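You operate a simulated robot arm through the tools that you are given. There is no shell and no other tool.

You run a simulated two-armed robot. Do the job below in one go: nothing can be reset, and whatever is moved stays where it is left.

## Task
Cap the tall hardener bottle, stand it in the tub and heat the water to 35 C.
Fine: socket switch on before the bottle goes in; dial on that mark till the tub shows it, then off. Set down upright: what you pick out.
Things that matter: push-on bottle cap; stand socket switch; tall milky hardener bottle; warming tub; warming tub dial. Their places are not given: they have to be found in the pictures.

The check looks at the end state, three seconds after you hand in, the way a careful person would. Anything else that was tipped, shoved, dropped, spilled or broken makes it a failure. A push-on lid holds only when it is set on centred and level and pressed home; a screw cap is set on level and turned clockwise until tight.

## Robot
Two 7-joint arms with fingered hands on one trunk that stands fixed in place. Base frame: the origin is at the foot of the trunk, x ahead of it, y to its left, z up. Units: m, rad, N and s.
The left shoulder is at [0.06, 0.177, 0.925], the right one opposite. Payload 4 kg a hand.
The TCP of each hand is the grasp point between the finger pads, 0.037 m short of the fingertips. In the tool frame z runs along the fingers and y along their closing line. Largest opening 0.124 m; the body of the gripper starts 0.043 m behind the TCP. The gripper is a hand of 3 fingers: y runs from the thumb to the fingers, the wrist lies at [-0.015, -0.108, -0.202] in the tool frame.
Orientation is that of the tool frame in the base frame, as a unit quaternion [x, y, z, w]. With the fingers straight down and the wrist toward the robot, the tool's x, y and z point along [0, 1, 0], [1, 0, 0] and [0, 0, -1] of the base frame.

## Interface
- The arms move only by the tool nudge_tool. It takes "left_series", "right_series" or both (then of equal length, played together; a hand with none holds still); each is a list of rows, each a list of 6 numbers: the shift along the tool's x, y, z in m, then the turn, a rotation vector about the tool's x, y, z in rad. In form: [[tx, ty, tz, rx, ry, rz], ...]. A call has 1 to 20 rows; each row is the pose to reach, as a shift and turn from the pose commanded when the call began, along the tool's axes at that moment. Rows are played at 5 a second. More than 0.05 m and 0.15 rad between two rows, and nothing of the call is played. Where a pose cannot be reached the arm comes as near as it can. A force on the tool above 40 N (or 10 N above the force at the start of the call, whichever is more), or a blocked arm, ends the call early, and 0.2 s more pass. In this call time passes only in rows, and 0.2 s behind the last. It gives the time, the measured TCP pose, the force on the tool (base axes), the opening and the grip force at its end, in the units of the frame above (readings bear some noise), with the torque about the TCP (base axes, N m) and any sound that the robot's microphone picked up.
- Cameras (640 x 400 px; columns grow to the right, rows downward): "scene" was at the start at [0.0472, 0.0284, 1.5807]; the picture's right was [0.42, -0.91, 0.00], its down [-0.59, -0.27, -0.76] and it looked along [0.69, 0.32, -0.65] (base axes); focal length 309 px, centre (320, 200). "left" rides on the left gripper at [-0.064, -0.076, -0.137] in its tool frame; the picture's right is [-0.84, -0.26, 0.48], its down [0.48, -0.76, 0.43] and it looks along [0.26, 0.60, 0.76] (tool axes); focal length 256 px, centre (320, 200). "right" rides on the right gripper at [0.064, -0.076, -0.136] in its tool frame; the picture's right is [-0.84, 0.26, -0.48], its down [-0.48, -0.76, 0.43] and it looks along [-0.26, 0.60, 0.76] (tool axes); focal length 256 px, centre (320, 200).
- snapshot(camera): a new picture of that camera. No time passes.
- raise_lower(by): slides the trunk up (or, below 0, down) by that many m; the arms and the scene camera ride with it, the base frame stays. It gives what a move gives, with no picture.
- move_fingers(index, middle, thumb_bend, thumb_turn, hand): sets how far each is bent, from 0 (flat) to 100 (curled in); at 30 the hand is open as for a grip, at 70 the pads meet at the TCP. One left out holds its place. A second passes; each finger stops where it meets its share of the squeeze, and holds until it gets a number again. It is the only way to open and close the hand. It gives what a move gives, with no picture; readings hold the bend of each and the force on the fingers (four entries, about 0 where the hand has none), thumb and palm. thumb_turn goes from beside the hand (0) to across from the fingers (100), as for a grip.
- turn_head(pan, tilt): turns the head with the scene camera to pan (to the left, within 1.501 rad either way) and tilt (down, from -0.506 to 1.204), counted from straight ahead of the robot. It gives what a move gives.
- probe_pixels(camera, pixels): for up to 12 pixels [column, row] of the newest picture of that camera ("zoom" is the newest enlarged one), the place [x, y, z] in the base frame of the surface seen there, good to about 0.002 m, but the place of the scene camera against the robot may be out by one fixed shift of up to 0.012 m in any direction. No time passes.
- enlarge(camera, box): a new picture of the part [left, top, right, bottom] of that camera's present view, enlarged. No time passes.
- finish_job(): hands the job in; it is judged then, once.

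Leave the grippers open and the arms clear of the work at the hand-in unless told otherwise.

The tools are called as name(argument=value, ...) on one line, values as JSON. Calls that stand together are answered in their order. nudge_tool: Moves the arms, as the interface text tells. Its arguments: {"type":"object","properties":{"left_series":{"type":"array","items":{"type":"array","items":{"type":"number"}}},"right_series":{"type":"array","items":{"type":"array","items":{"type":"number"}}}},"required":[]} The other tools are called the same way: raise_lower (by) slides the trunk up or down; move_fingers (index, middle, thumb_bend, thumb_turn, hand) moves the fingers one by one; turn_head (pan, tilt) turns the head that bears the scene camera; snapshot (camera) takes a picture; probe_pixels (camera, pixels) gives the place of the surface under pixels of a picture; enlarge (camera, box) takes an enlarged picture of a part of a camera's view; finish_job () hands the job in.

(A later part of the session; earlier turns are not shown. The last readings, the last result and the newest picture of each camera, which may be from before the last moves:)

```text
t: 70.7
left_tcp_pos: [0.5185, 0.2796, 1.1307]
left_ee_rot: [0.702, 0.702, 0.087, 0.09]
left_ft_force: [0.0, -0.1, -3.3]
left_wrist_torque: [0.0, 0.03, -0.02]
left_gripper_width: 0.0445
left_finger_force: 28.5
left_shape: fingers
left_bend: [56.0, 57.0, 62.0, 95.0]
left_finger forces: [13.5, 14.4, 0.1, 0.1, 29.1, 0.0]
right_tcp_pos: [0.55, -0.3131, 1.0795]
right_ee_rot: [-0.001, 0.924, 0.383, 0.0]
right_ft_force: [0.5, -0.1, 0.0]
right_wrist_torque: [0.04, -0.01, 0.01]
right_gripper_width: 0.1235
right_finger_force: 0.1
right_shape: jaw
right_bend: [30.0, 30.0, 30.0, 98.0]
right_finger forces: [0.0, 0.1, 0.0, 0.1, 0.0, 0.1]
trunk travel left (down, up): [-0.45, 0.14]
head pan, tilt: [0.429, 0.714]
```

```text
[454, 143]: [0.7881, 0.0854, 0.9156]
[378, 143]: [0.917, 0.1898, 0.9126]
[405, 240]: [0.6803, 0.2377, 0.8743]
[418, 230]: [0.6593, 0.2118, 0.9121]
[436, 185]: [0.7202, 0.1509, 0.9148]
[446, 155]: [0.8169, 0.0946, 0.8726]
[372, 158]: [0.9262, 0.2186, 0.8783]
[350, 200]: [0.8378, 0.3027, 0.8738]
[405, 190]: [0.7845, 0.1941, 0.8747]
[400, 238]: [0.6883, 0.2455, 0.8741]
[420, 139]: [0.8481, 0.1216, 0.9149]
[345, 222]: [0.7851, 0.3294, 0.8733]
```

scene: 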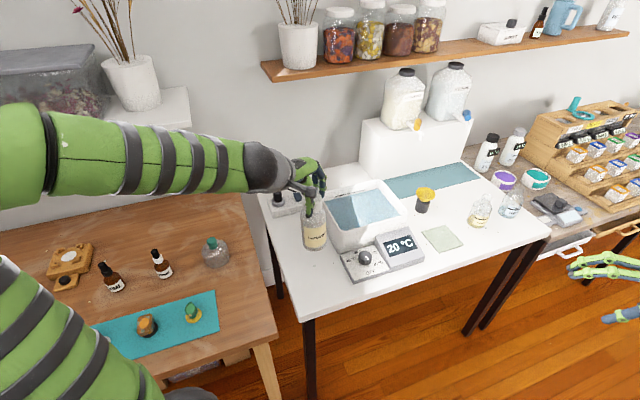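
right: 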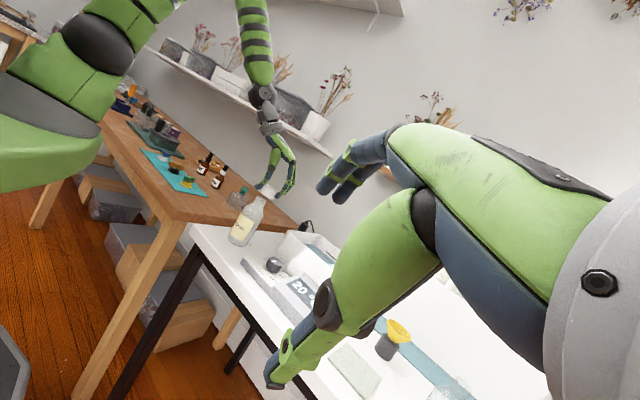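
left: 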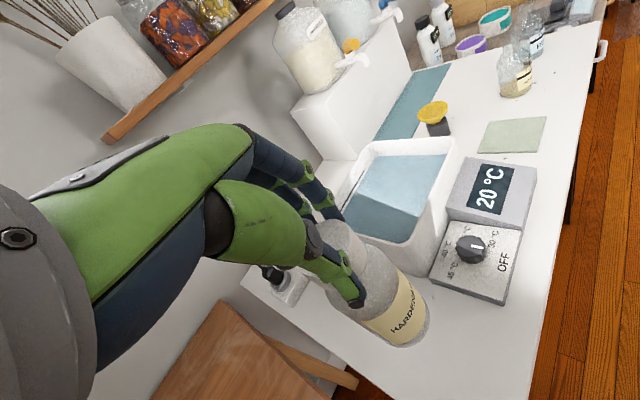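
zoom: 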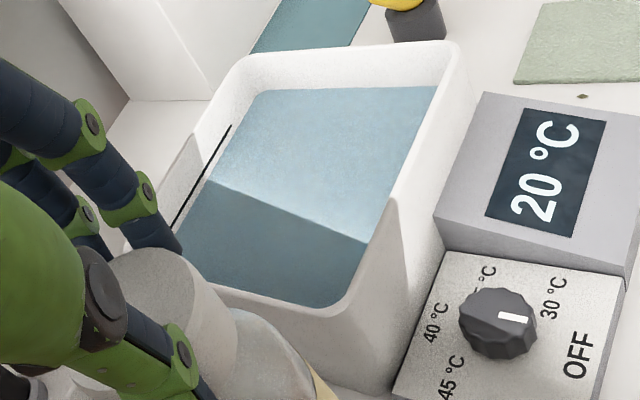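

The tub's water area is centred at about (0.805, 0.225), with axes at 45°. I'll carry the bottle there slowly at this height, with the bottle bottom about 4 cm above the rim.

nudge_tool(left_series=[[-0.0023, 0.011, 0.0028, 0, 0, 0], [-0.0068, 0.033, 0.0083, 0, 0, 0], [-0.0114, 0.055, 0.0138, 0, 0, 0], [-0.0159, 0.077, 0.0193, 0, 0, 0], [-0.0205, 0.099, 0.0248, 0, 0, 0], [-0.025, 0.121, 0.0303, 0, 0, 0], [-0.0296, 0.143, 0.0358, 0, 0, 0], [-0.0341, 0.165, 0.0413, 0, 0, 0], [-0.0387, 0.187, 0.0468, 0, 0, 0], [-0.0432, 0.209, 0.0523, 0, 0, 0], [-0.0478, 0.231, 0.0578, 0, 0, 0], [-0.0523, 0.253, 0.0633, 0, 0, 0], [-0.0546, 0.2648, 0.0662, 0, 0, 0]])

snapshot(camera="scene")

snapshot(camera="right")

snapshot(camera="left")

```text
t: 73.5
left_tcp_pos: [0.7929, 0.2253, 1.1321]
left_ee_rot: [0.701, 0.702, 0.087, 0.089]
left_ft_force: [0.5, 0.1, -2.8]
left_wrist_torque: [0.01, 0.07, -0.01]
left_gripper_width: 0.0443
left_finger_force: 28.3
left_shape: fingers
left_bend: [56.0, 57.0, 62.0, 95.0]
left_finger forces: [13.1, 14.4, 0.0, 0.1, 28.5, 0.0]
right_tcp_pos: [0.5508, -0.3136, 1.0787]
right_ee_rot: [0.0, 0.924, 0.383, 0.0]
right_ft_force: [-0.3, -0.4, 0.0]
right_wrist_torque: [-0.03, 0.03, -0.01]
right_gripper_width: 0.1238
right_finger_force: 0.1
right_shape: jaw
right_bend: [30.0, 30.0, 30.0, 98.0]
right_finger forces: [0.0, 0.1, 0.2, 0.0, 0.0, 0.1]
trunk travel left (down, up): [-0.45, 0.14]
head pan, tilt: [0.429, 0.714]
```

```text
taken
```

scene: 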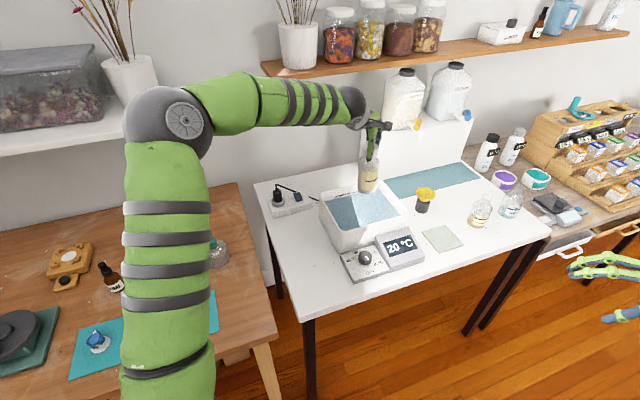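

```text
taken
```

right: 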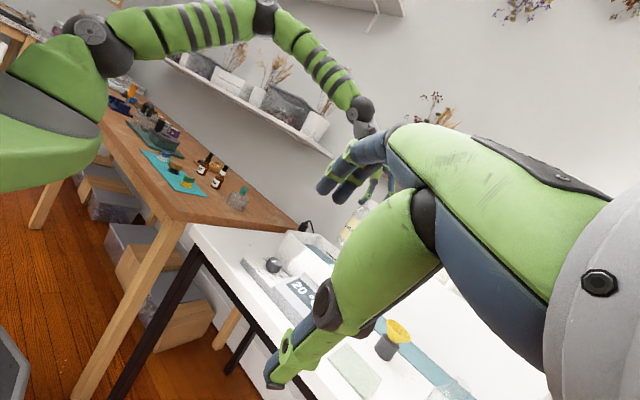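

```text
taken
```

left: 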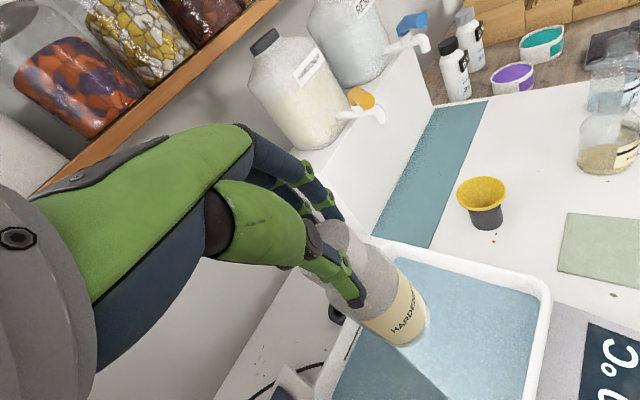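

The bottle hovers over the tub. I'll check tilt and horizontal position in enlarged views before lowering.

enlarge(camera="scene", box=[310, 120, 430, 260])

probe_pixels(camera="zoom", pixels=[[310, 160], [330, 160], [350, 165], [330, 185], [305, 120], [360, 120], [330, 205], [318, 130], [345, 130]])

enlarge(camera="left", box=[300, 200, 480, 400])

probe_pixels(camera="left", pixels=[[424, 322], [405, 343], [375, 325], [415, 300], [400, 290], [390, 335], [345, 240], [370, 260]])

```text
2.86 times, centred on (370, 190) of scene
```

zoom: 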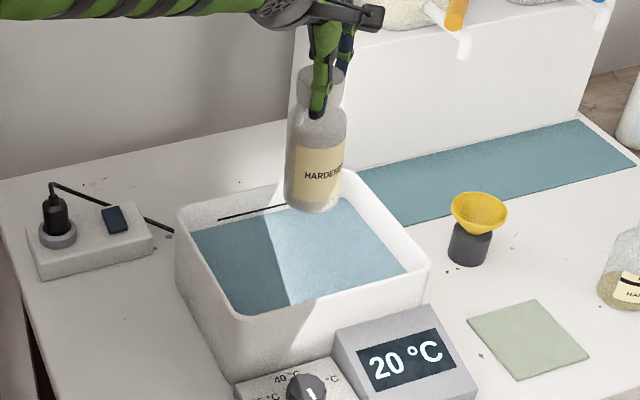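

```text
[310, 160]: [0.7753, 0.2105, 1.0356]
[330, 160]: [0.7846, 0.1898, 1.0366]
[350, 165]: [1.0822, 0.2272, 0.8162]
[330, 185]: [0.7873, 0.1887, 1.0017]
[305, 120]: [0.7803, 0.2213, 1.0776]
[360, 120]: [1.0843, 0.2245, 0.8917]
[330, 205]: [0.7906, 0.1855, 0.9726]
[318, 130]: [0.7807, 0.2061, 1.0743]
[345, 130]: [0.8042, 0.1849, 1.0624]
```

```text
2.00 times, centred on (390, 300) of left
```

zoom: 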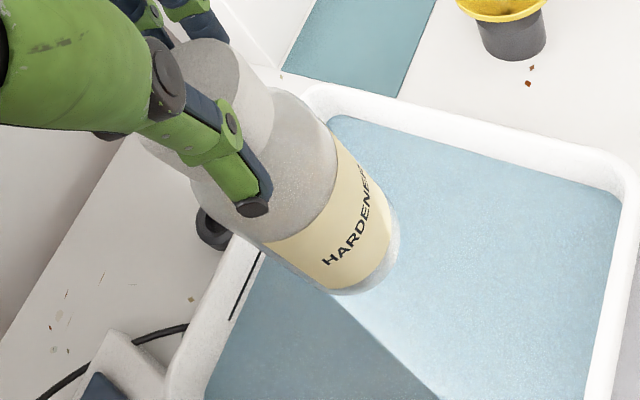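

```text
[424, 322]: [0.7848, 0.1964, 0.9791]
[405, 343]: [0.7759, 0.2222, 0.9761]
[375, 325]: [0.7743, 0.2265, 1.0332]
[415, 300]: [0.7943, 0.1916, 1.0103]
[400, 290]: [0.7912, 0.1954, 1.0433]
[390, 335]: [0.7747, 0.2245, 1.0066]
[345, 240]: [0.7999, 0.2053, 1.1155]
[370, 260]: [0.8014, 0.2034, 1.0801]
```

The bottle axis is at about (0.8045, 0.220), within 5 mm of the tub's centre, and vertical within about 1–2°. Lowering slowly into the water.

nudge_tool(left_series=[[0.001, -0.0036, 0.0146, 0, 0, 0], [0.002, -0.0073, 0.029, 0, 0, 0], [0.002, -0.0109, 0.0437, 0, 0, 0], [0.002, -0.0146, 0.058, 0, 0, 0], [0.002, -0.0182, 0.0728, 0, 0, 0], [0.002, -0.0218, 0.0873, 0, 0, 0], [0.002, -0.0255, 0.102, 0, 0, 0], [0.002, -0.0291, 0.1164, 0, 0, 0]])

enlarge(camera="scene", box=[310, 140, 430, 260])

snapshot(camera="left")

```text
t: 75.3
left_tcp_pos: [0.793, 0.2271, 1.0123]
left_ee_rot: [0.701, 0.702, 0.087, 0.089]
left_ft_force: [0.1, -0.8, -2.8]
left_wrist_torque: [-0.02, 0.01, -0.01]
left_gripper_width: 0.0443
left_finger_force: 28.1
left_shape: fingers
left_bend: [56.0, 57.0, 62.0, 95.0]
left_finger forces: [13.0, 14.4, 0.0, 0.1, 28.3, 0.1]
right_tcp_pos: [0.5511, -0.3141, 1.0794]
right_ee_rot: [-0.001, 0.924, 0.383, -0.001]
right_ft_force: [0.5, -0.9, -0.2]
right_wrist_torque: [0.0, 0.02, 0.0]
right_gripper_width: 0.1237
right_finger_force: 0.0
right_shape: jaw
right_bend: [30.0, 30.0, 30.0, 98.0]
right_finger forces: [0.0, 0.0, 0.1, 0.0, 0.0, 0.1]
trunk travel left (down, up): [-0.45, 0.14]
head pan, tilt: [0.429, 0.714]
```

```text
3.33 times, centred on (370, 200) of scene
```

zoom: 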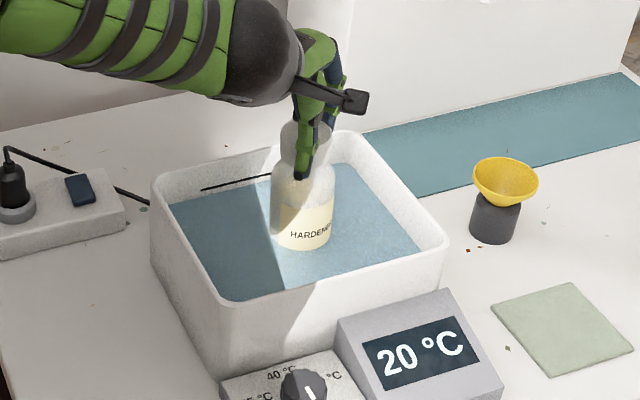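

```text
taken
```

left: 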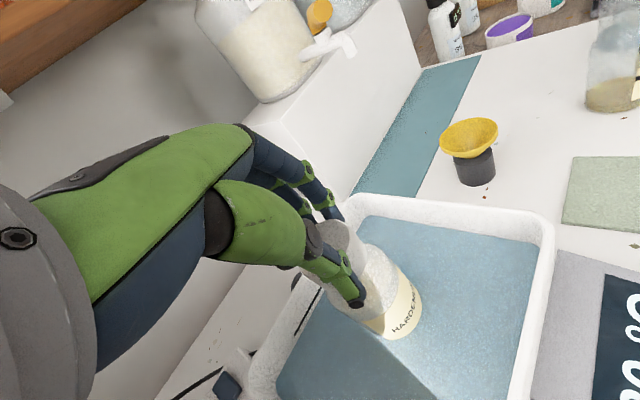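

The bottle is in the water, clear of the walls. I'll lower on until its bottom touches the tub floor.

nudge_tool(left_series=[[0, -0.0012, 0.0049, 0, 0, 0], [0, -0.0024, 0.0097, 0, 0, 0], [0, -0.0036, 0.0146, 0, 0, 0], [0, -0.0049, 0.0194, 0, 0, 0]])

```text
t: 76.3
left_tcp_pos: [0.7918, 0.227, 0.9903]
left_ee_rot: [0.701, 0.703, 0.086, 0.089]
left_ft_force: [0.0, 0.1, -2.6]
left_wrist_torque: [0.0, 0.03, -0.03]
left_gripper_width: 0.0443
left_finger_force: 27.7
left_shape: fingers
left_bend: [56.0, 57.0, 62.0, 95.0]
left_finger forces: [12.9, 14.3, 0.1, 0.1, 28.1, 0.0]
right_tcp_pos: [0.5502, -0.3124, 1.0794]
right_ee_rot: [-0.001, 0.924, 0.382, 0.0]
right_ft_force: [0.9, 0.2, -0.4]
right_wrist_torque: [0.0, 0.02, 0.03]
right_gripper_width: 0.1236
right_finger_force: 0.1
right_shape: jaw
right_bend: [30.0, 30.0, 30.0, 98.0]
right_finger forces: [0.0, 0.0, 0.0, 0.0, 0.0, 0.0]
trunk travel left (down, up): [-0.45, 0.14]
head pan, tilt: [0.429, 0.714]
```

nudge_tool(left_series=[[0, -0.0005, 0.002, 0, 0, 0], [0, -0.001, 0.004, 0, 0, 0], [0, -0.0015, 0.006, 0, 0, 0]])

```text
t: 77.1
left_tcp_pos: [0.7923, 0.2249, 0.9865]
left_ee_rot: [0.702, 0.701, 0.087, 0.089]
left_ft_force: [0.3, -0.7, 0.3]
left_wrist_torque: [-0.04, -0.01, -0.01]
left_gripper_width: 0.0442
left_finger_force: 27.6
left_shape: fingers
left_bend: [56.0, 57.0, 62.0, 95.0]
left_finger forces: [13.0, 14.6, 0.1, 0.0, 29.0, 0.1]
right_tcp_pos: [0.5503, -0.3126, 1.0788]
right_ee_rot: [-0.001, 0.924, 0.382, 0.0]
right_ft_force: [-0.7, 0.3, 1.3]
right_wrist_torque: [-0.03, 0.0, -0.01]
right_gripper_width: 0.1236
right_finger_force: 0.2
right_shape: jaw
right_bend: [30.0, 30.0, 30.0, 98.0]
right_finger forces: [0.0, 0.1, 0.0, 0.0, 0.0, 0.1]
trunk travel left (down, up): [-0.45, 0.14]
head pan, tilt: [0.429, 0.714]
```

The weight has come off the hand (+0.3 N), so the bottle is touching the floor. I'll go one or two millimetres more to make sure it stands flat.

nudge_tool(left_series=[[0, -0.0003, 0.001, 0, 0, 0], [0, -0.0005, 0.002, 0, 0, 0]])

enlarge(camera="scene", box=[330, 150, 410, 230])

snapshot(camera="left")

```text
t: 77.7
left_tcp_pos: [0.7913, 0.225, 0.9846]
left_ee_rot: [0.702, 0.701, 0.089, 0.09]
left_ft_force: [-0.3, -3.1, 9.7]
left_wrist_torque: [-0.08, -0.18, -0.05]
left_gripper_width: 0.044
left_finger_force: 29.6
left_shape: fingers
left_bend: [56.0, 57.0, 62.0, 95.0]
left_finger forces: [13.6, 14.8, 0.0, 0.1, 31.9, 0.0]
right_tcp_pos: [0.5485, -0.3132, 1.0781]
right_ee_rot: [-0.001, 0.924, 0.383, 0.0]
right_ft_force: [-0.1, 0.1, 0.0]
right_wrist_torque: [-0.01, 0.03, -0.03]
right_gripper_width: 0.1239
right_finger_force: 0.1
right_shape: jaw
right_bend: [30.0, 30.0, 30.0, 98.0]
right_finger forces: [0.1, 0.0, 0.0, 0.0, 0.1, 0.0]
trunk travel left (down, up): [-0.45, 0.14]
head pan, tilt: [0.429, 0.714]
```

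```text
5.00 times, centred on (370, 190) of scene
```

zoom: 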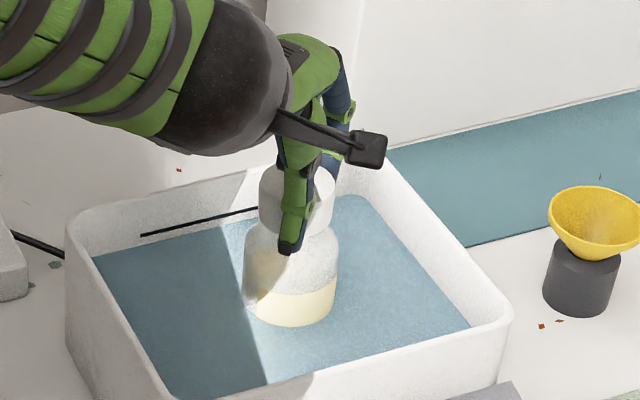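

```text
taken
```

left: 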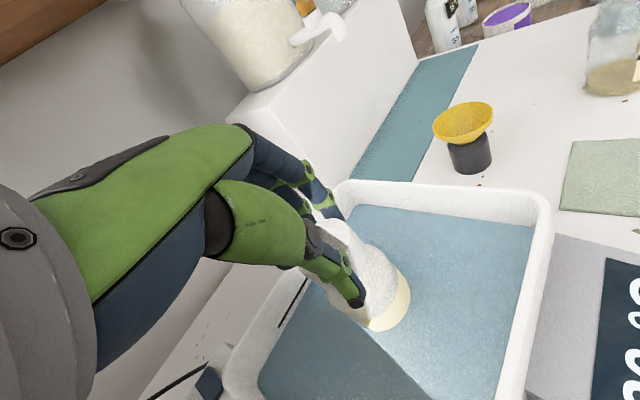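

The bottle stands on the tub floor (9.7 N). I'll release gently in two stages.

move_fingers(hand="left", index=48, middle=48, thumb_bend=50)

move_fingers(hand="left", index=38, middle=38, thumb_bend=38)

enlarge(camera="scene", box=[330, 150, 410, 230])

```text
t: 78.7
left_tcp_pos: [0.7905, 0.2262, 0.9845]
left_ee_rot: [0.701, 0.702, 0.087, 0.088]
left_ft_force: [0.2, 0.6, -0.7]
left_wrist_torque: [0.04, 0.0, 0.04]
left_gripper_width: 0.0653
left_finger_force: 0.0
left_shape: fingers
left_bend: [48.0, 48.0, 50.0, 97.0]
left_finger forces: [0.0, 0.0, 0.0, 0.0, 0.1, 0.0]
right_tcp_pos: [0.5498, -0.314, 1.0786]
right_ee_rot: [-0.001, 0.924, 0.382, 0.0]
right_ft_force: [-0.4, 0.4, 0.5]
right_wrist_torque: [-0.03, -0.02, 0.02]
right_gripper_width: 0.124
right_finger_force: 0.0
right_shape: jaw
right_bend: [30.0, 30.0, 30.0, 98.0]
right_finger forces: [0.1, 0.0, 0.0, 0.1, 0.1, 0.1]
trunk travel left (down, up): [-0.45, 0.14]
head pan, tilt: [0.429, 0.714]
```

```text
t: 79.7
left_tcp_pos: [0.7918, 0.2269, 0.9831]
left_ee_rot: [0.701, 0.703, 0.088, 0.088]
left_ft_force: [-0.2, 0.8, -0.2]
left_wrist_torque: [-0.02, 0.0, 0.03]
left_gripper_width: 0.0992
left_finger_force: 0.0
left_shape: fingers
left_bend: [38.0, 38.0, 38.0, 97.0]
left_finger forces: [0.0, 0.0, 0.0, 0.0, 0.1, 0.1]
right_tcp_pos: [0.5498, -0.3138, 1.0791]
right_ee_rot: [0.0, 0.924, 0.383, 0.0]
right_ft_force: [0.9, -0.1, -0.4]
right_wrist_torque: [0.03, -0.01, 0.01]
right_gripper_width: 0.1235
right_finger_force: 0.1
right_shape: jaw
right_bend: [30.0, 30.0, 30.0, 98.0]
right_finger forces: [0.0, 0.0, 0.0, 0.1, 0.1, 0.0]
trunk travel left (down, up): [-0.45, 0.14]
head pan, tilt: [0.429, 0.714]
```

```text
5.00 times, centred on (370, 190) of scene
```

zoom: 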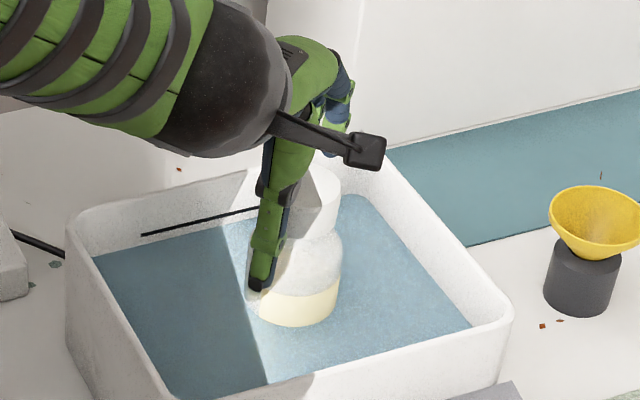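

Released, and the bottle stands upright. I'll withdraw straight up.

nudge_tool(left_series=[[0, 0.0049, -0.0194, 0, 0, 0], [0, 0.0097, -0.0388, 0, 0, 0], [0, 0.017, -0.0679, 0, 0, 0], [0, 0.0267, -0.1067, 0, 0, 0], [0, 0.0364, -0.1455, 0, 0, 0]])

enlarge(camera="scene", box=[310, 140, 430, 280])

snapshot(camera="left")

```text
t: 80.9
left_tcp_pos: [0.7907, 0.2262, 1.1321]
left_ee_rot: [0.702, 0.702, 0.088, 0.088]
left_ft_force: [0.5, 0.8, 0.2]
left_wrist_torque: [-0.01, 0.0, -0.01]
left_gripper_width: 0.099
left_finger_force: 0.1
left_shape: fingers
left_bend: [38.0, 38.0, 38.0, 98.0]
left_finger forces: [0.0, 0.0, 0.0, 0.1, 0.0, 0.0]
right_tcp_pos: [0.5497, -0.3131, 1.0796]
right_ee_rot: [-0.001, 0.924, 0.383, 0.0]
right_ft_force: [0.5, -0.3, 0.0]
right_wrist_torque: [-0.01, 0.03, -0.01]
right_gripper_width: 0.1238
right_finger_force: 0.0
right_shape: jaw
right_bend: [30.0, 30.0, 30.0, 98.0]
right_finger forces: [0.1, 0.0, 0.0, 0.0, 0.0, 0.0]
trunk travel left (down, up): [-0.45, 0.14]
head pan, tilt: [0.429, 0.714]
```

```text
2.86 times, centred on (370, 210) of scene
```

zoom: 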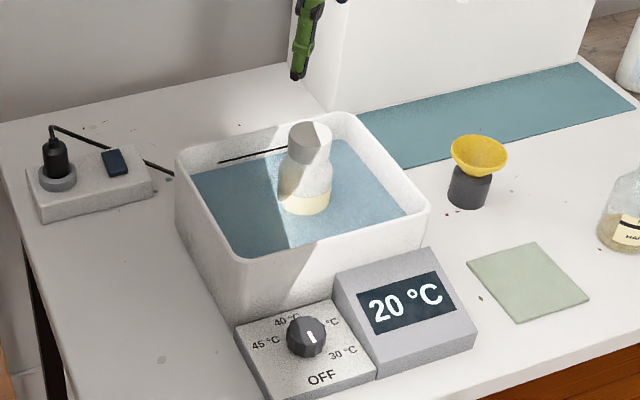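

```text
taken
```

left: 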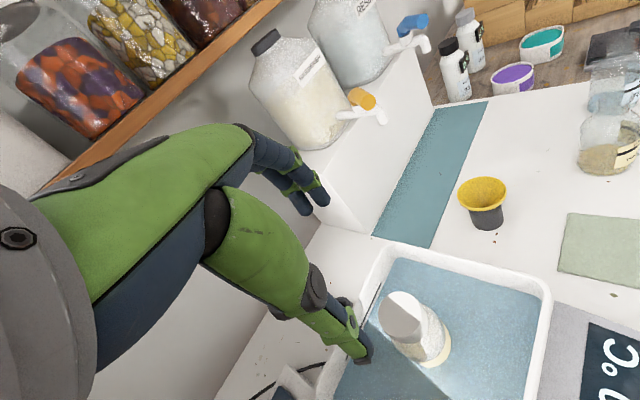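

The capped bottle stands upright in the tub. Now the dial: I'll bring the left hand back, level it, and view the dial from close above.

nudge_tool(left_series=[[-0.004, -0.037, 0.0045, 0.04, 0, 0], [-0.009, -0.075, 0.009, 0.08, 0, 0], [-0.013, -0.112, 0.0134, 0.125, 0, 0], [-0.017, -0.149, 0.018, 0.17, 0, 0], [-0.022, -0.186, 0.022, 0.21, 0, 0], [-0.026, -0.2231, 0.0267, 0.249, 0, 0]])

snapshot(camera="left")

enlarge(camera="left", box=[350, 190, 450, 290])

```text
t: 82.3
left_tcp_pos: [0.5847, 0.2024, 1.0526]
left_ee_rot: [0.707, 0.708, -0.001, 0.0]
left_ft_force: [-0.9, -0.1, 0.0]
left_wrist_torque: [-0.02, 0.0, 0.01]
left_gripper_width: 0.0993
left_finger_force: 0.0
left_shape: fingers
left_bend: [38.0, 38.0, 38.0, 98.0]
left_finger forces: [0.0, 0.0, 0.0, 0.0, 0.0, 0.1]
right_tcp_pos: [0.5495, -0.3125, 1.0795]
right_ee_rot: [0.0, 0.924, 0.383, 0.001]
right_ft_force: [-0.6, 0.1, -0.6]
right_wrist_torque: [-0.01, -0.01, -0.01]
right_gripper_width: 0.1235
right_finger_force: 0.0
right_shape: jaw
right_bend: [30.0, 30.0, 30.0, 98.0]
right_finger forces: [0.1, 0.1, 0.1, 0.1, 0.0, 0.0]
trunk travel left (down, up): [-0.45, 0.14]
head pan, tilt: [0.429, 0.714]
```

```text
taken
```

left: 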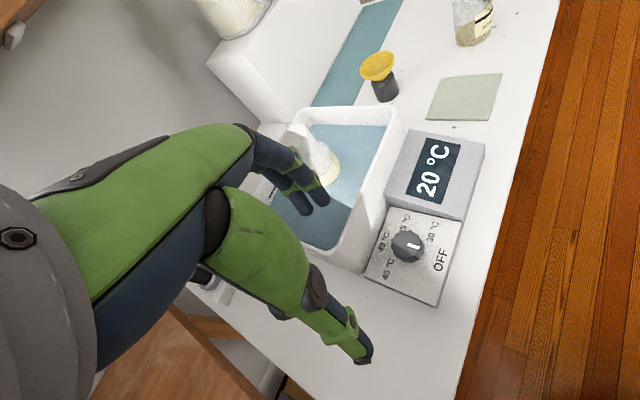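

```text
4.00 times, centred on (400, 240) of left
```

zoom: 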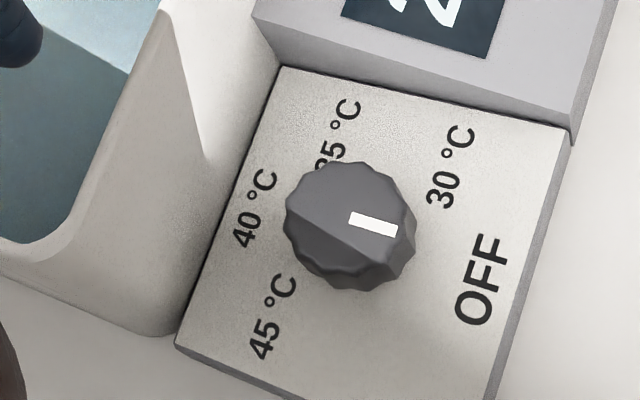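

A clear view of the dial: the pointer is at OFF, and the labels run 30, 35, 40, 45 counter-clockwise. I'll probe the knob and mark positions.

probe_pixels(camera="zoom", pixels=[[352, 221], [395, 231], [340, 215], [300, 200], [350, 170], [405, 205], [400, 255], [330, 250], [295, 240], [365, 195], [320, 180], [375, 240]])

probe_pixels(camera="zoom", pixels=[[488, 280], [450, 165], [338, 133], [255, 208], [272, 318], [285, 72], [565, 135], [180, 345], [490, 395], [210, 250], [165, 30], [60, 245]])

```text
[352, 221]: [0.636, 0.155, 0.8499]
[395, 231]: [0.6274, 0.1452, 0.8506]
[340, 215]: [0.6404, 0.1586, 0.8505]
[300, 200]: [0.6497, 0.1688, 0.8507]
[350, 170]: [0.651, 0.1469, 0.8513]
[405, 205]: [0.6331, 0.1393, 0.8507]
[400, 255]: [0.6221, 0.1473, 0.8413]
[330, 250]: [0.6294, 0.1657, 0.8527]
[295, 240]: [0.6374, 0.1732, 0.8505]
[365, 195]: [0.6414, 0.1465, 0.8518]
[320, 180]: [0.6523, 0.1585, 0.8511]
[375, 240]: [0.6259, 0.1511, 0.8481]
```

```text
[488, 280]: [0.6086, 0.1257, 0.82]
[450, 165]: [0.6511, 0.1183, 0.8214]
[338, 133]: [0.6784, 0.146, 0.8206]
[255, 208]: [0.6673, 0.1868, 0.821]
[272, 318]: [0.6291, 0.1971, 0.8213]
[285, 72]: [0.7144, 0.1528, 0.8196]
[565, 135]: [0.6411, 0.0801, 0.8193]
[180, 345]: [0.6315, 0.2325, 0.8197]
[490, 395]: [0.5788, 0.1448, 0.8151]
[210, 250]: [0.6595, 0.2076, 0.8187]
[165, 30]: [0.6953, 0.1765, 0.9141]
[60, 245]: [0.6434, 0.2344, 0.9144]
```

The dial's centre is at (0.6375, 0.157) with its top at 0.851 and marks every 60°. The tub wall is 53 mm behind it, so I'll turn it in two 60° strokes with the fingers roughly parallel to that wall. I'll move above the dial while yawing the hand by -75°.

nudge_tool(left_series=[[-0.0045, 0.0057, 0.01, 0, 0, 0.1454], [-0.009, 0.0114, 0.02, 0, 0, 0.2909], [-0.0135, 0.0171, 0.03, 0, 0, 0.4363], [-0.018, 0.0228, 0.04, 0, 0, 0.5818], [-0.0225, 0.0285, 0.05, 0, 0, 0.7272], [-0.027, 0.0343, 0.06, 0, 0, 0.8727], [-0.0315, 0.04, 0.07, 0, 0, 1.0181], [-0.036, 0.0457, 0.08, 0, 0, 1.1636], [-0.0406, 0.0515, 0.09, 0, 0, 1.309]])

snapshot(camera="left")

snapshot(camera="scene")

```text
t: 84.3
left_tcp_pos: [0.6149, 0.1751, 0.9946]
left_ee_rot: [0.931, 0.365, 0.001, 0.001]
left_ft_force: [-0.1, 0.0, 0.4]
left_wrist_torque: [0.01, -0.02, 0.0]
left_gripper_width: 0.0995
left_finger_force: 0.1
left_shape: fingers
left_bend: [38.0, 38.0, 38.0, 98.0]
left_finger forces: [0.0, 0.0, 0.0, 0.0, 0.1, 0.1]
left hand out of reach, approached as far as the arm can: row 6, 7, 8, 9
right_tcp_pos: [0.55, -0.3123, 1.0787]
right_ee_rot: [-0.001, 0.924, 0.383, -0.001]
right_ft_force: [-0.7, -0.4, -0.2]
right_wrist_torque: [-0.05, 0.03, -0.02]
right_gripper_width: 0.1238
right_finger_force: 0.0
right_shape: jaw
right_bend: [30.0, 30.0, 30.0, 98.0]
right_finger forces: [0.1, 0.0, 0.1, 0.1, 0.0, 0.0]
trunk travel left (down, up): [-0.45, 0.14]
head pan, tilt: [0.429, 0.714]
```

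```text
taken
```

left: 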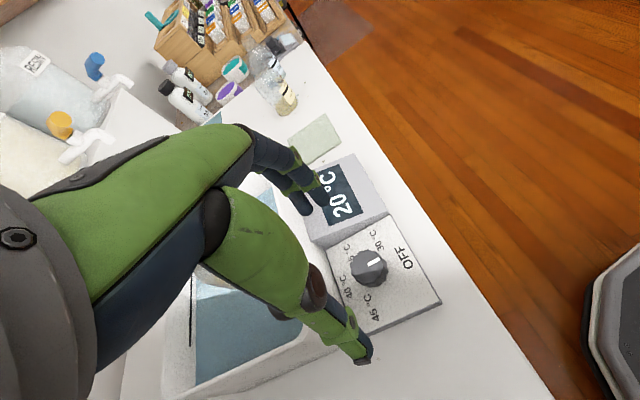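

```text
taken
```

scene: 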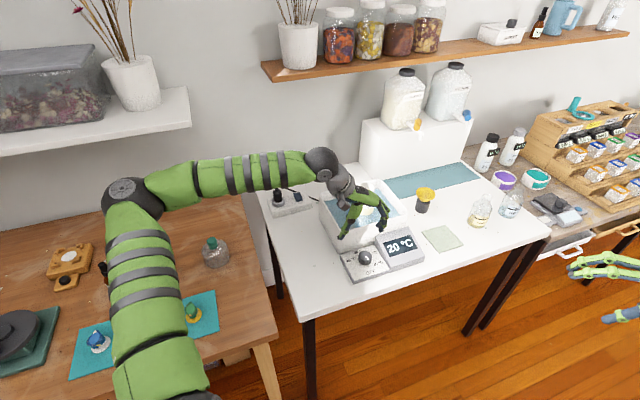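

The left wrist stops at about -47° yaw here, so I'll use three 40° strokes instead. A small test turn back will show which pose the arm considers commanded.

nudge_tool(left_series=[[0, 0, 0, 0, 0, -0.1]])

```text
t: 84.7
left_tcp_pos: [0.6142, 0.1748, 0.9964]
left_ee_rot: [0.911, 0.411, 0.001, 0.001]
left_ft_force: [-0.3, -0.2, -0.4]
left_wrist_torque: [0.01, 0.02, -0.01]
left_gripper_width: 0.0995
left_finger_force: 0.1
left_shape: fingers
left_bend: [38.0, 38.0, 38.0, 98.0]
left_finger forces: [0.0, 0.1, 0.0, 0.0, 0.1, 0.0]
right_tcp_pos: [0.5503, -0.3134, 1.0784]
right_ee_rot: [-0.002, 0.924, 0.383, -0.001]
right_ft_force: [1.1, 0.1, -0.1]
right_wrist_torque: [-0.04, 0.02, -0.03]
right_gripper_width: 0.1239
right_finger_force: 0.0
right_shape: jaw
right_bend: [30.0, 30.0, 30.0, 98.0]
right_finger forces: [0.0, 0.0, 0.0, 0.0, 0.1, 0.1]
trunk travel left (down, up): [-0.45, 0.14]
head pan, tilt: [0.429, 0.714]
```

The commanded pose follows the real one, so yaw is now -41°. I'll narrow the hand to about 65 mm and move over the dial at z 0.93 to check alignment.

move_fingers(hand="left", index=49, middle=49, thumb_bend=49)

nudge_tool(left_series=[[0.001, 0.012, 0.033, 0, 0, 0], [0.0021, 0.0243, 0.066, 0, 0, 0]])

snapshot(camera="left")

enlarge(camera="scene", box=[320, 190, 420, 290])

```text
t: 85.7
left_tcp_pos: [0.6157, 0.1757, 0.9959]
left_ee_rot: [0.912, 0.411, 0.0, 0.002]
left_ft_force: [0.9, 0.7, -0.4]
left_wrist_torque: [0.04, 0.0, 0.0]
left_gripper_width: 0.0658
left_finger_force: 0.0
left_shape: fingers
left_bend: [49.0, 49.0, 49.0, 98.0]
left_finger forces: [0.0, 0.0, 0.1, 0.0, 0.0, 0.0]
right_tcp_pos: [0.5502, -0.3133, 1.0789]
right_ee_rot: [-0.001, 0.924, 0.382, -0.001]
right_ft_force: [-0.3, 0.0, 0.6]
right_wrist_torque: [0.0, -0.01, -0.01]
right_gripper_width: 0.1238
right_finger_force: 0.0
right_shape: jaw
right_bend: [30.0, 30.0, 30.0, 98.0]
right_finger forces: [0.0, 0.0, 0.1, 0.0, 0.1, 0.1]
trunk travel left (down, up): [-0.45, 0.14]
head pan, tilt: [0.429, 0.714]
```

```text
t: 86.3
left_tcp_pos: [0.6344, 0.1612, 0.9296]
left_ee_rot: [0.911, 0.413, 0.001, 0.002]
left_ft_force: [0.8, -0.6, 0.0]
left_wrist_torque: [-0.02, -0.04, -0.01]
left_gripper_width: 0.0655
left_finger_force: 0.0
left_shape: fingers
left_bend: [49.0, 49.0, 49.0, 98.0]
left_finger forces: [0.0, 0.0, 0.1, 0.1, 0.1, 0.0]
right_tcp_pos: [0.5517, -0.3126, 1.0794]
right_ee_rot: [0.0, 0.924, 0.383, 0.0]
right_ft_force: [-0.4, -0.1, 0.0]
right_wrist_torque: [0.05, -0.01, -0.03]
right_gripper_width: 0.1236
right_finger_force: 0.0
right_shape: jaw
right_bend: [30.0, 30.0, 30.0, 98.0]
right_finger forces: [0.0, 0.0, 0.1, 0.0, 0.0, 0.0]
trunk travel left (down, up): [-0.45, 0.14]
head pan, tilt: [0.429, 0.714]
```

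```text
taken
```

left: 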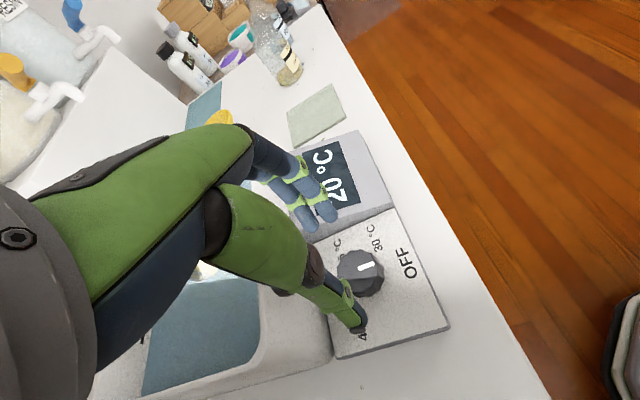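

```text
4.00 times, centred on (370, 240) of scene
```

zoom: 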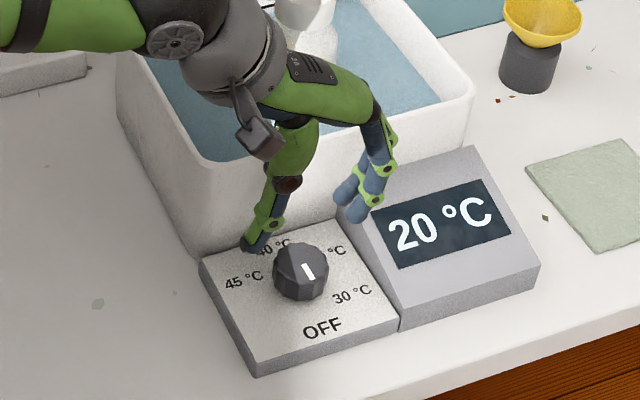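

enlarge(camera="left", box=[310, 225, 420, 335])

probe_pixels(camera="zoom", pixels=[[325, 175], [275, 150], [385, 165], [330, 110], [330, 215], [360, 205], [280, 185], [295, 130], [370, 130], [400, 200], [240, 290], [270, 300]])

```text
3.64 times, centred on (365, 280) of left
```

zoom: 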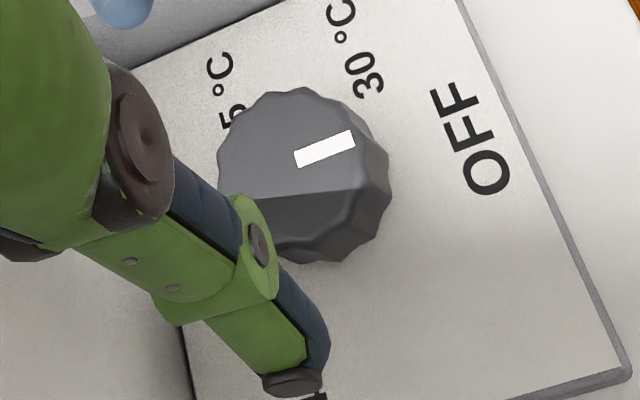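

```text
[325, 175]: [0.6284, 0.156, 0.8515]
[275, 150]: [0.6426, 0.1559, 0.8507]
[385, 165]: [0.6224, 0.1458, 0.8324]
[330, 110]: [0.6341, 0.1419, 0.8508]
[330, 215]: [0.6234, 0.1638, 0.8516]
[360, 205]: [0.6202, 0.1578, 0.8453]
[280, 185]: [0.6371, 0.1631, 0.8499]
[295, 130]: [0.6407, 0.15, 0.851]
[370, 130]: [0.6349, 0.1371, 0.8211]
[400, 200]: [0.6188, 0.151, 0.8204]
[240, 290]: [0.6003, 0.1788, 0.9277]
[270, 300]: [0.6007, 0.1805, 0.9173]
```

The dial centre is confirmed at (0.637, 0.157). I'll shift 1.5 mm and lower so the fingertips straddle the knob (TCP z≈0.872).

nudge_tool(left_series=[[-0.0015, 0.0, 0.025, 0, 0, 0], [-0.0015, 0.0, 0.045, 0, 0, 0], [-0.0015, 0.0, 0.0576, 0, 0, 0]])

snapshot(camera="left")

enlarge(camera="scene", box=[330, 205, 410, 285])

```text
t: 87.1
left_tcp_pos: [0.6335, 0.161, 0.8735]
left_ee_rot: [0.911, 0.412, 0.001, 0.001]
left_ft_force: [0.3, 0.7, 0.0]
left_wrist_torque: [0.01, 0.0, -0.01]
left_gripper_width: 0.0656
left_finger_force: 0.0
left_shape: fingers
left_bend: [49.0, 49.0, 49.0, 98.0]
left_finger forces: [0.0, 0.0, 0.0, 0.0, 0.1, 0.0]
right_tcp_pos: [0.5505, -0.312, 1.078]
right_ee_rot: [-0.001, 0.924, 0.383, -0.001]
right_ft_force: [0.3, 0.1, 0.5]
right_wrist_torque: [0.0, -0.02, -0.01]
right_gripper_width: 0.124
right_finger_force: 0.2
right_shape: jaw
right_bend: [30.0, 30.0, 30.0, 98.0]
right_finger forces: [0.1, 0.0, 0.0, 0.0, 0.0, 0.0]
trunk travel left (down, up): [-0.45, 0.14]
head pan, tilt: [0.429, 0.714]
```

```text
taken
```

left: 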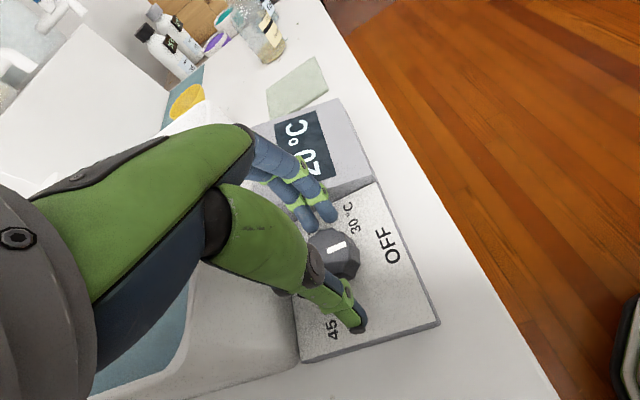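

```text
5.00 times, centred on (370, 245) of scene
```

zoom: 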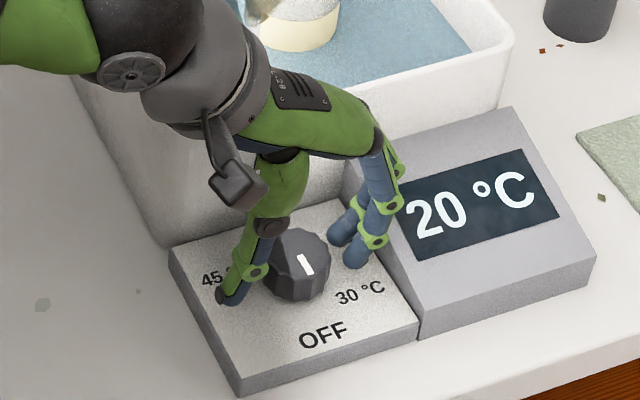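

The fingers straddle the knob with no contact. Closing on it.

move_fingers(hand="left", index=70, middle=70, thumb_bend=70)

enlarge(camera="left", box=[280, 180, 440, 360])

enlarge(camera="scene", box=[330, 205, 410, 285])

```text
t: 88.1
left_tcp_pos: [0.6352, 0.1597, 0.8743]
left_ee_rot: [0.912, 0.411, 0.001, 0.002]
left_ft_force: [10.0, -2.6, 7.2]
left_wrist_torque: [-0.31, -0.62, 0.05]
left_gripper_width: 0.0347
left_finger_force: 23.3
left_shape: fingers
left_bend: [60.0, 60.0, 63.0, 97.0]
left_finger forces: [13.3, 14.9, 0.0, 0.0, 17.7, 0.0]
right_tcp_pos: [0.5506, -0.3127, 1.0783]
right_ee_rot: [0.0, 0.924, 0.383, 0.0]
right_ft_force: [0.7, -0.4, -0.4]
right_wrist_torque: [-0.01, 0.01, -0.01]
right_gripper_width: 0.1238
right_finger_force: 0.0
right_shape: jaw
right_bend: [30.0, 30.0, 30.0, 98.0]
right_finger forces: [0.0, 0.0, 0.0, 0.1, 0.0, 0.1]
trunk travel left (down, up): [-0.45, 0.14]
head pan, tilt: [0.429, 0.714]
```

```text
2.22 times, centred on (360, 270) of left
```

zoom: 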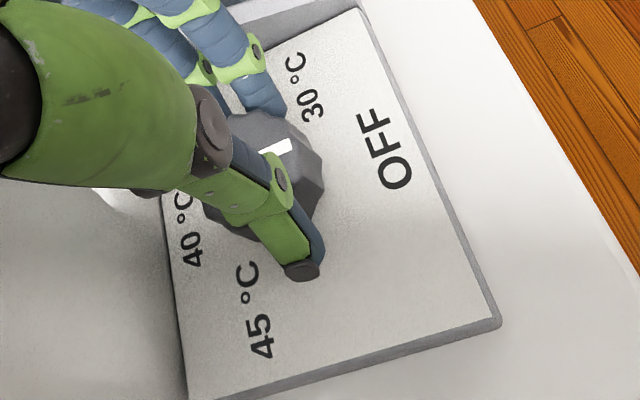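

```text
5.00 times, centred on (370, 245) of scene
```

zoom: 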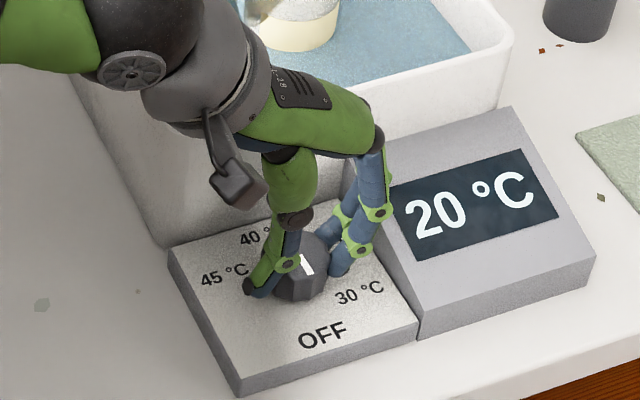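

The knob is gripped at 23 N. First stroke: about 36° counter-clockwise around the dial axis.

nudge_tool(left_series=[[-0.0003, 0.002, 0, 0, 0, -0.126], [-0.0007, 0.0021, 0, 0, 0, -0.252], [-0.001, 0.0022, 0, 0, 0, -0.378], [-0.0013, 0.0023, 0, 0, 0, -0.504], [-0.0016, 0.0025, 0, 0, 0, -0.63]])

enlarge(camera="left", box=[280, 180, 440, 360])

enlarge(camera="scene", box=[330, 205, 410, 285])

```text
t: 89.3
left_tcp_pos: [0.6352, 0.1593, 0.8736]
left_ee_rot: [0.738, 0.675, 0.001, 0.002]
left_ft_force: [3.4, -1.1, 13.3]
left_wrist_torque: [-0.07, -0.38, -0.01]
left_gripper_width: 0.0346
left_finger_force: 24.5
left_shape: fingers
left_bend: [60.0, 60.0, 63.0, 96.0]
left_finger forces: [12.5, 12.4, 0.0, 0.0, 23.0, 0.0]
right_tcp_pos: [0.5495, -0.3129, 1.0785]
right_ee_rot: [-0.001, 0.924, 0.383, 0.0]
right_ft_force: [0.4, -0.5, 0.3]
right_wrist_torque: [0.01, 0.03, -0.02]
right_gripper_width: 0.1237
right_finger_force: 0.1
right_shape: jaw
right_bend: [30.0, 30.0, 30.0, 98.0]
right_finger forces: [0.0, 0.0, 0.1, 0.0, 0.0, 0.1]
trunk travel left (down, up): [-0.45, 0.14]
head pan, tilt: [0.429, 0.714]
```

```text
2.22 times, centred on (360, 270) of left
```

zoom: 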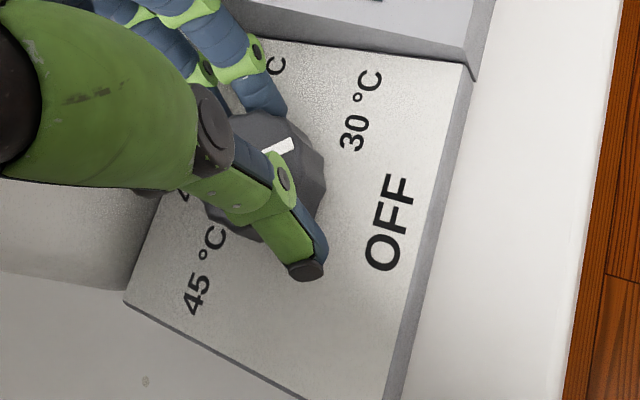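

```text
5.00 times, centred on (370, 245) of scene
```

zoom: 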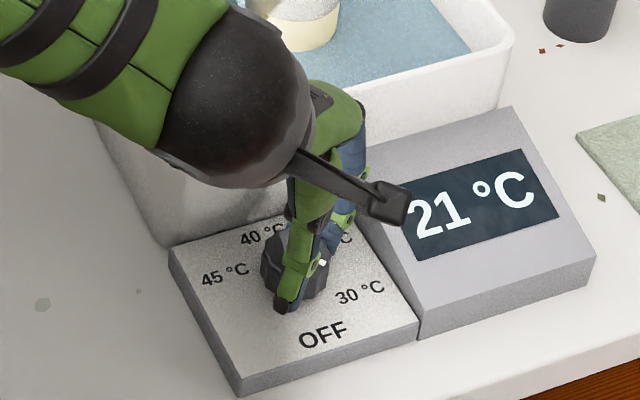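

The knob turned with the hand and the display already reads 21 °C, so the socket is live and heating works. I'll open slightly, rewind about 40° and grip again.

move_fingers(hand="left", index=52, middle=52, thumb_bend=53)

nudge_tool(left_series=[[0.0004, 0.0, 0, 0, 0, 0.138], [0.0008, 0.0001, 0, 0, 0, 0.276], [0.0012, 0.0003, 0, 0, 0, 0.414], [0.0016, 0.0005, 0, 0, 0, 0.552], [0.0019, 0.0007, 0, 0, 0, 0.69]])

enlarge(camera="left", box=[280, 180, 440, 360])

```text
t: 90.3
left_tcp_pos: [0.6337, 0.1572, 0.8729]
left_ee_rot: [0.739, 0.673, 0.0, 0.001]
left_ft_force: [-4.1, -3.8, -2.7]
left_wrist_torque: [0.02, 0.06, -0.16]
left_gripper_width: 0.0544
left_finger_force: 2.5
left_shape: fingers
left_bend: [52.0, 54.0, 53.0, 97.0]
left_finger forces: [0.0, 5.0, 0.0, 0.1, 0.0, 0.1]
right_tcp_pos: [0.5507, -0.3133, 1.0799]
right_ee_rot: [-0.001, 0.924, 0.383, -0.001]
right_ft_force: [0.2, 0.3, 0.0]
right_wrist_torque: [0.01, 0.01, -0.02]
right_gripper_width: 0.1236
right_finger_force: 0.1
right_shape: jaw
right_bend: [30.0, 30.0, 30.0, 98.0]
right_finger forces: [0.1, 0.0, 0.0, 0.0, 0.0, 0.0]
trunk travel left (down, up): [-0.45, 0.14]
head pan, tilt: [0.429, 0.714]
```

```text
t: 91.5
left_tcp_pos: [0.636, 0.1603, 0.874]
left_ee_rot: [0.924, 0.383, 0.0, 0.0]
left_ft_force: [-0.4, -0.4, 0.0]
left_wrist_torque: [0.02, 0.0, 0.02]
left_gripper_width: 0.0544
left_finger_force: 0.2
left_shape: fingers
left_bend: [52.0, 52.0, 53.0, 98.0]
left_finger forces: [0.0, 0.0, 0.0, 0.1, 0.1, 0.0]
right_tcp_pos: [0.5496, -0.3124, 1.0786]
right_ee_rot: [-0.001, 0.924, 0.383, -0.001]
right_ft_force: [-0.6, -0.6, -0.1]
right_wrist_torque: [-0.01, -0.01, 0.02]
right_gripper_width: 0.1239
right_finger_force: 0.0
right_shape: jaw
right_bend: [30.0, 30.0, 30.0, 98.0]
right_finger forces: [0.0, 0.1, 0.0, 0.0, 0.0, 0.0]
trunk travel left (down, up): [-0.45, 0.14]
head pan, tilt: [0.429, 0.714]
```

```text
2.22 times, centred on (360, 270) of left
```

zoom: 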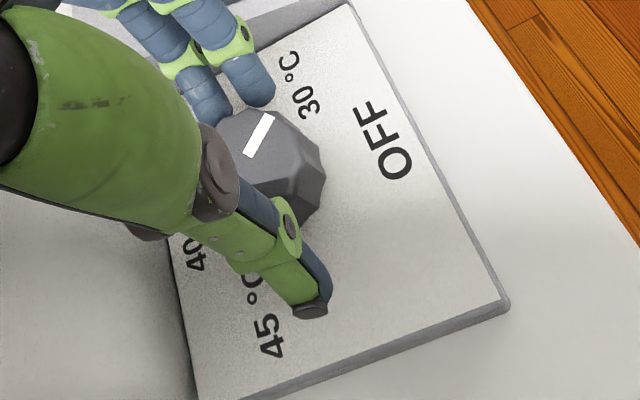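

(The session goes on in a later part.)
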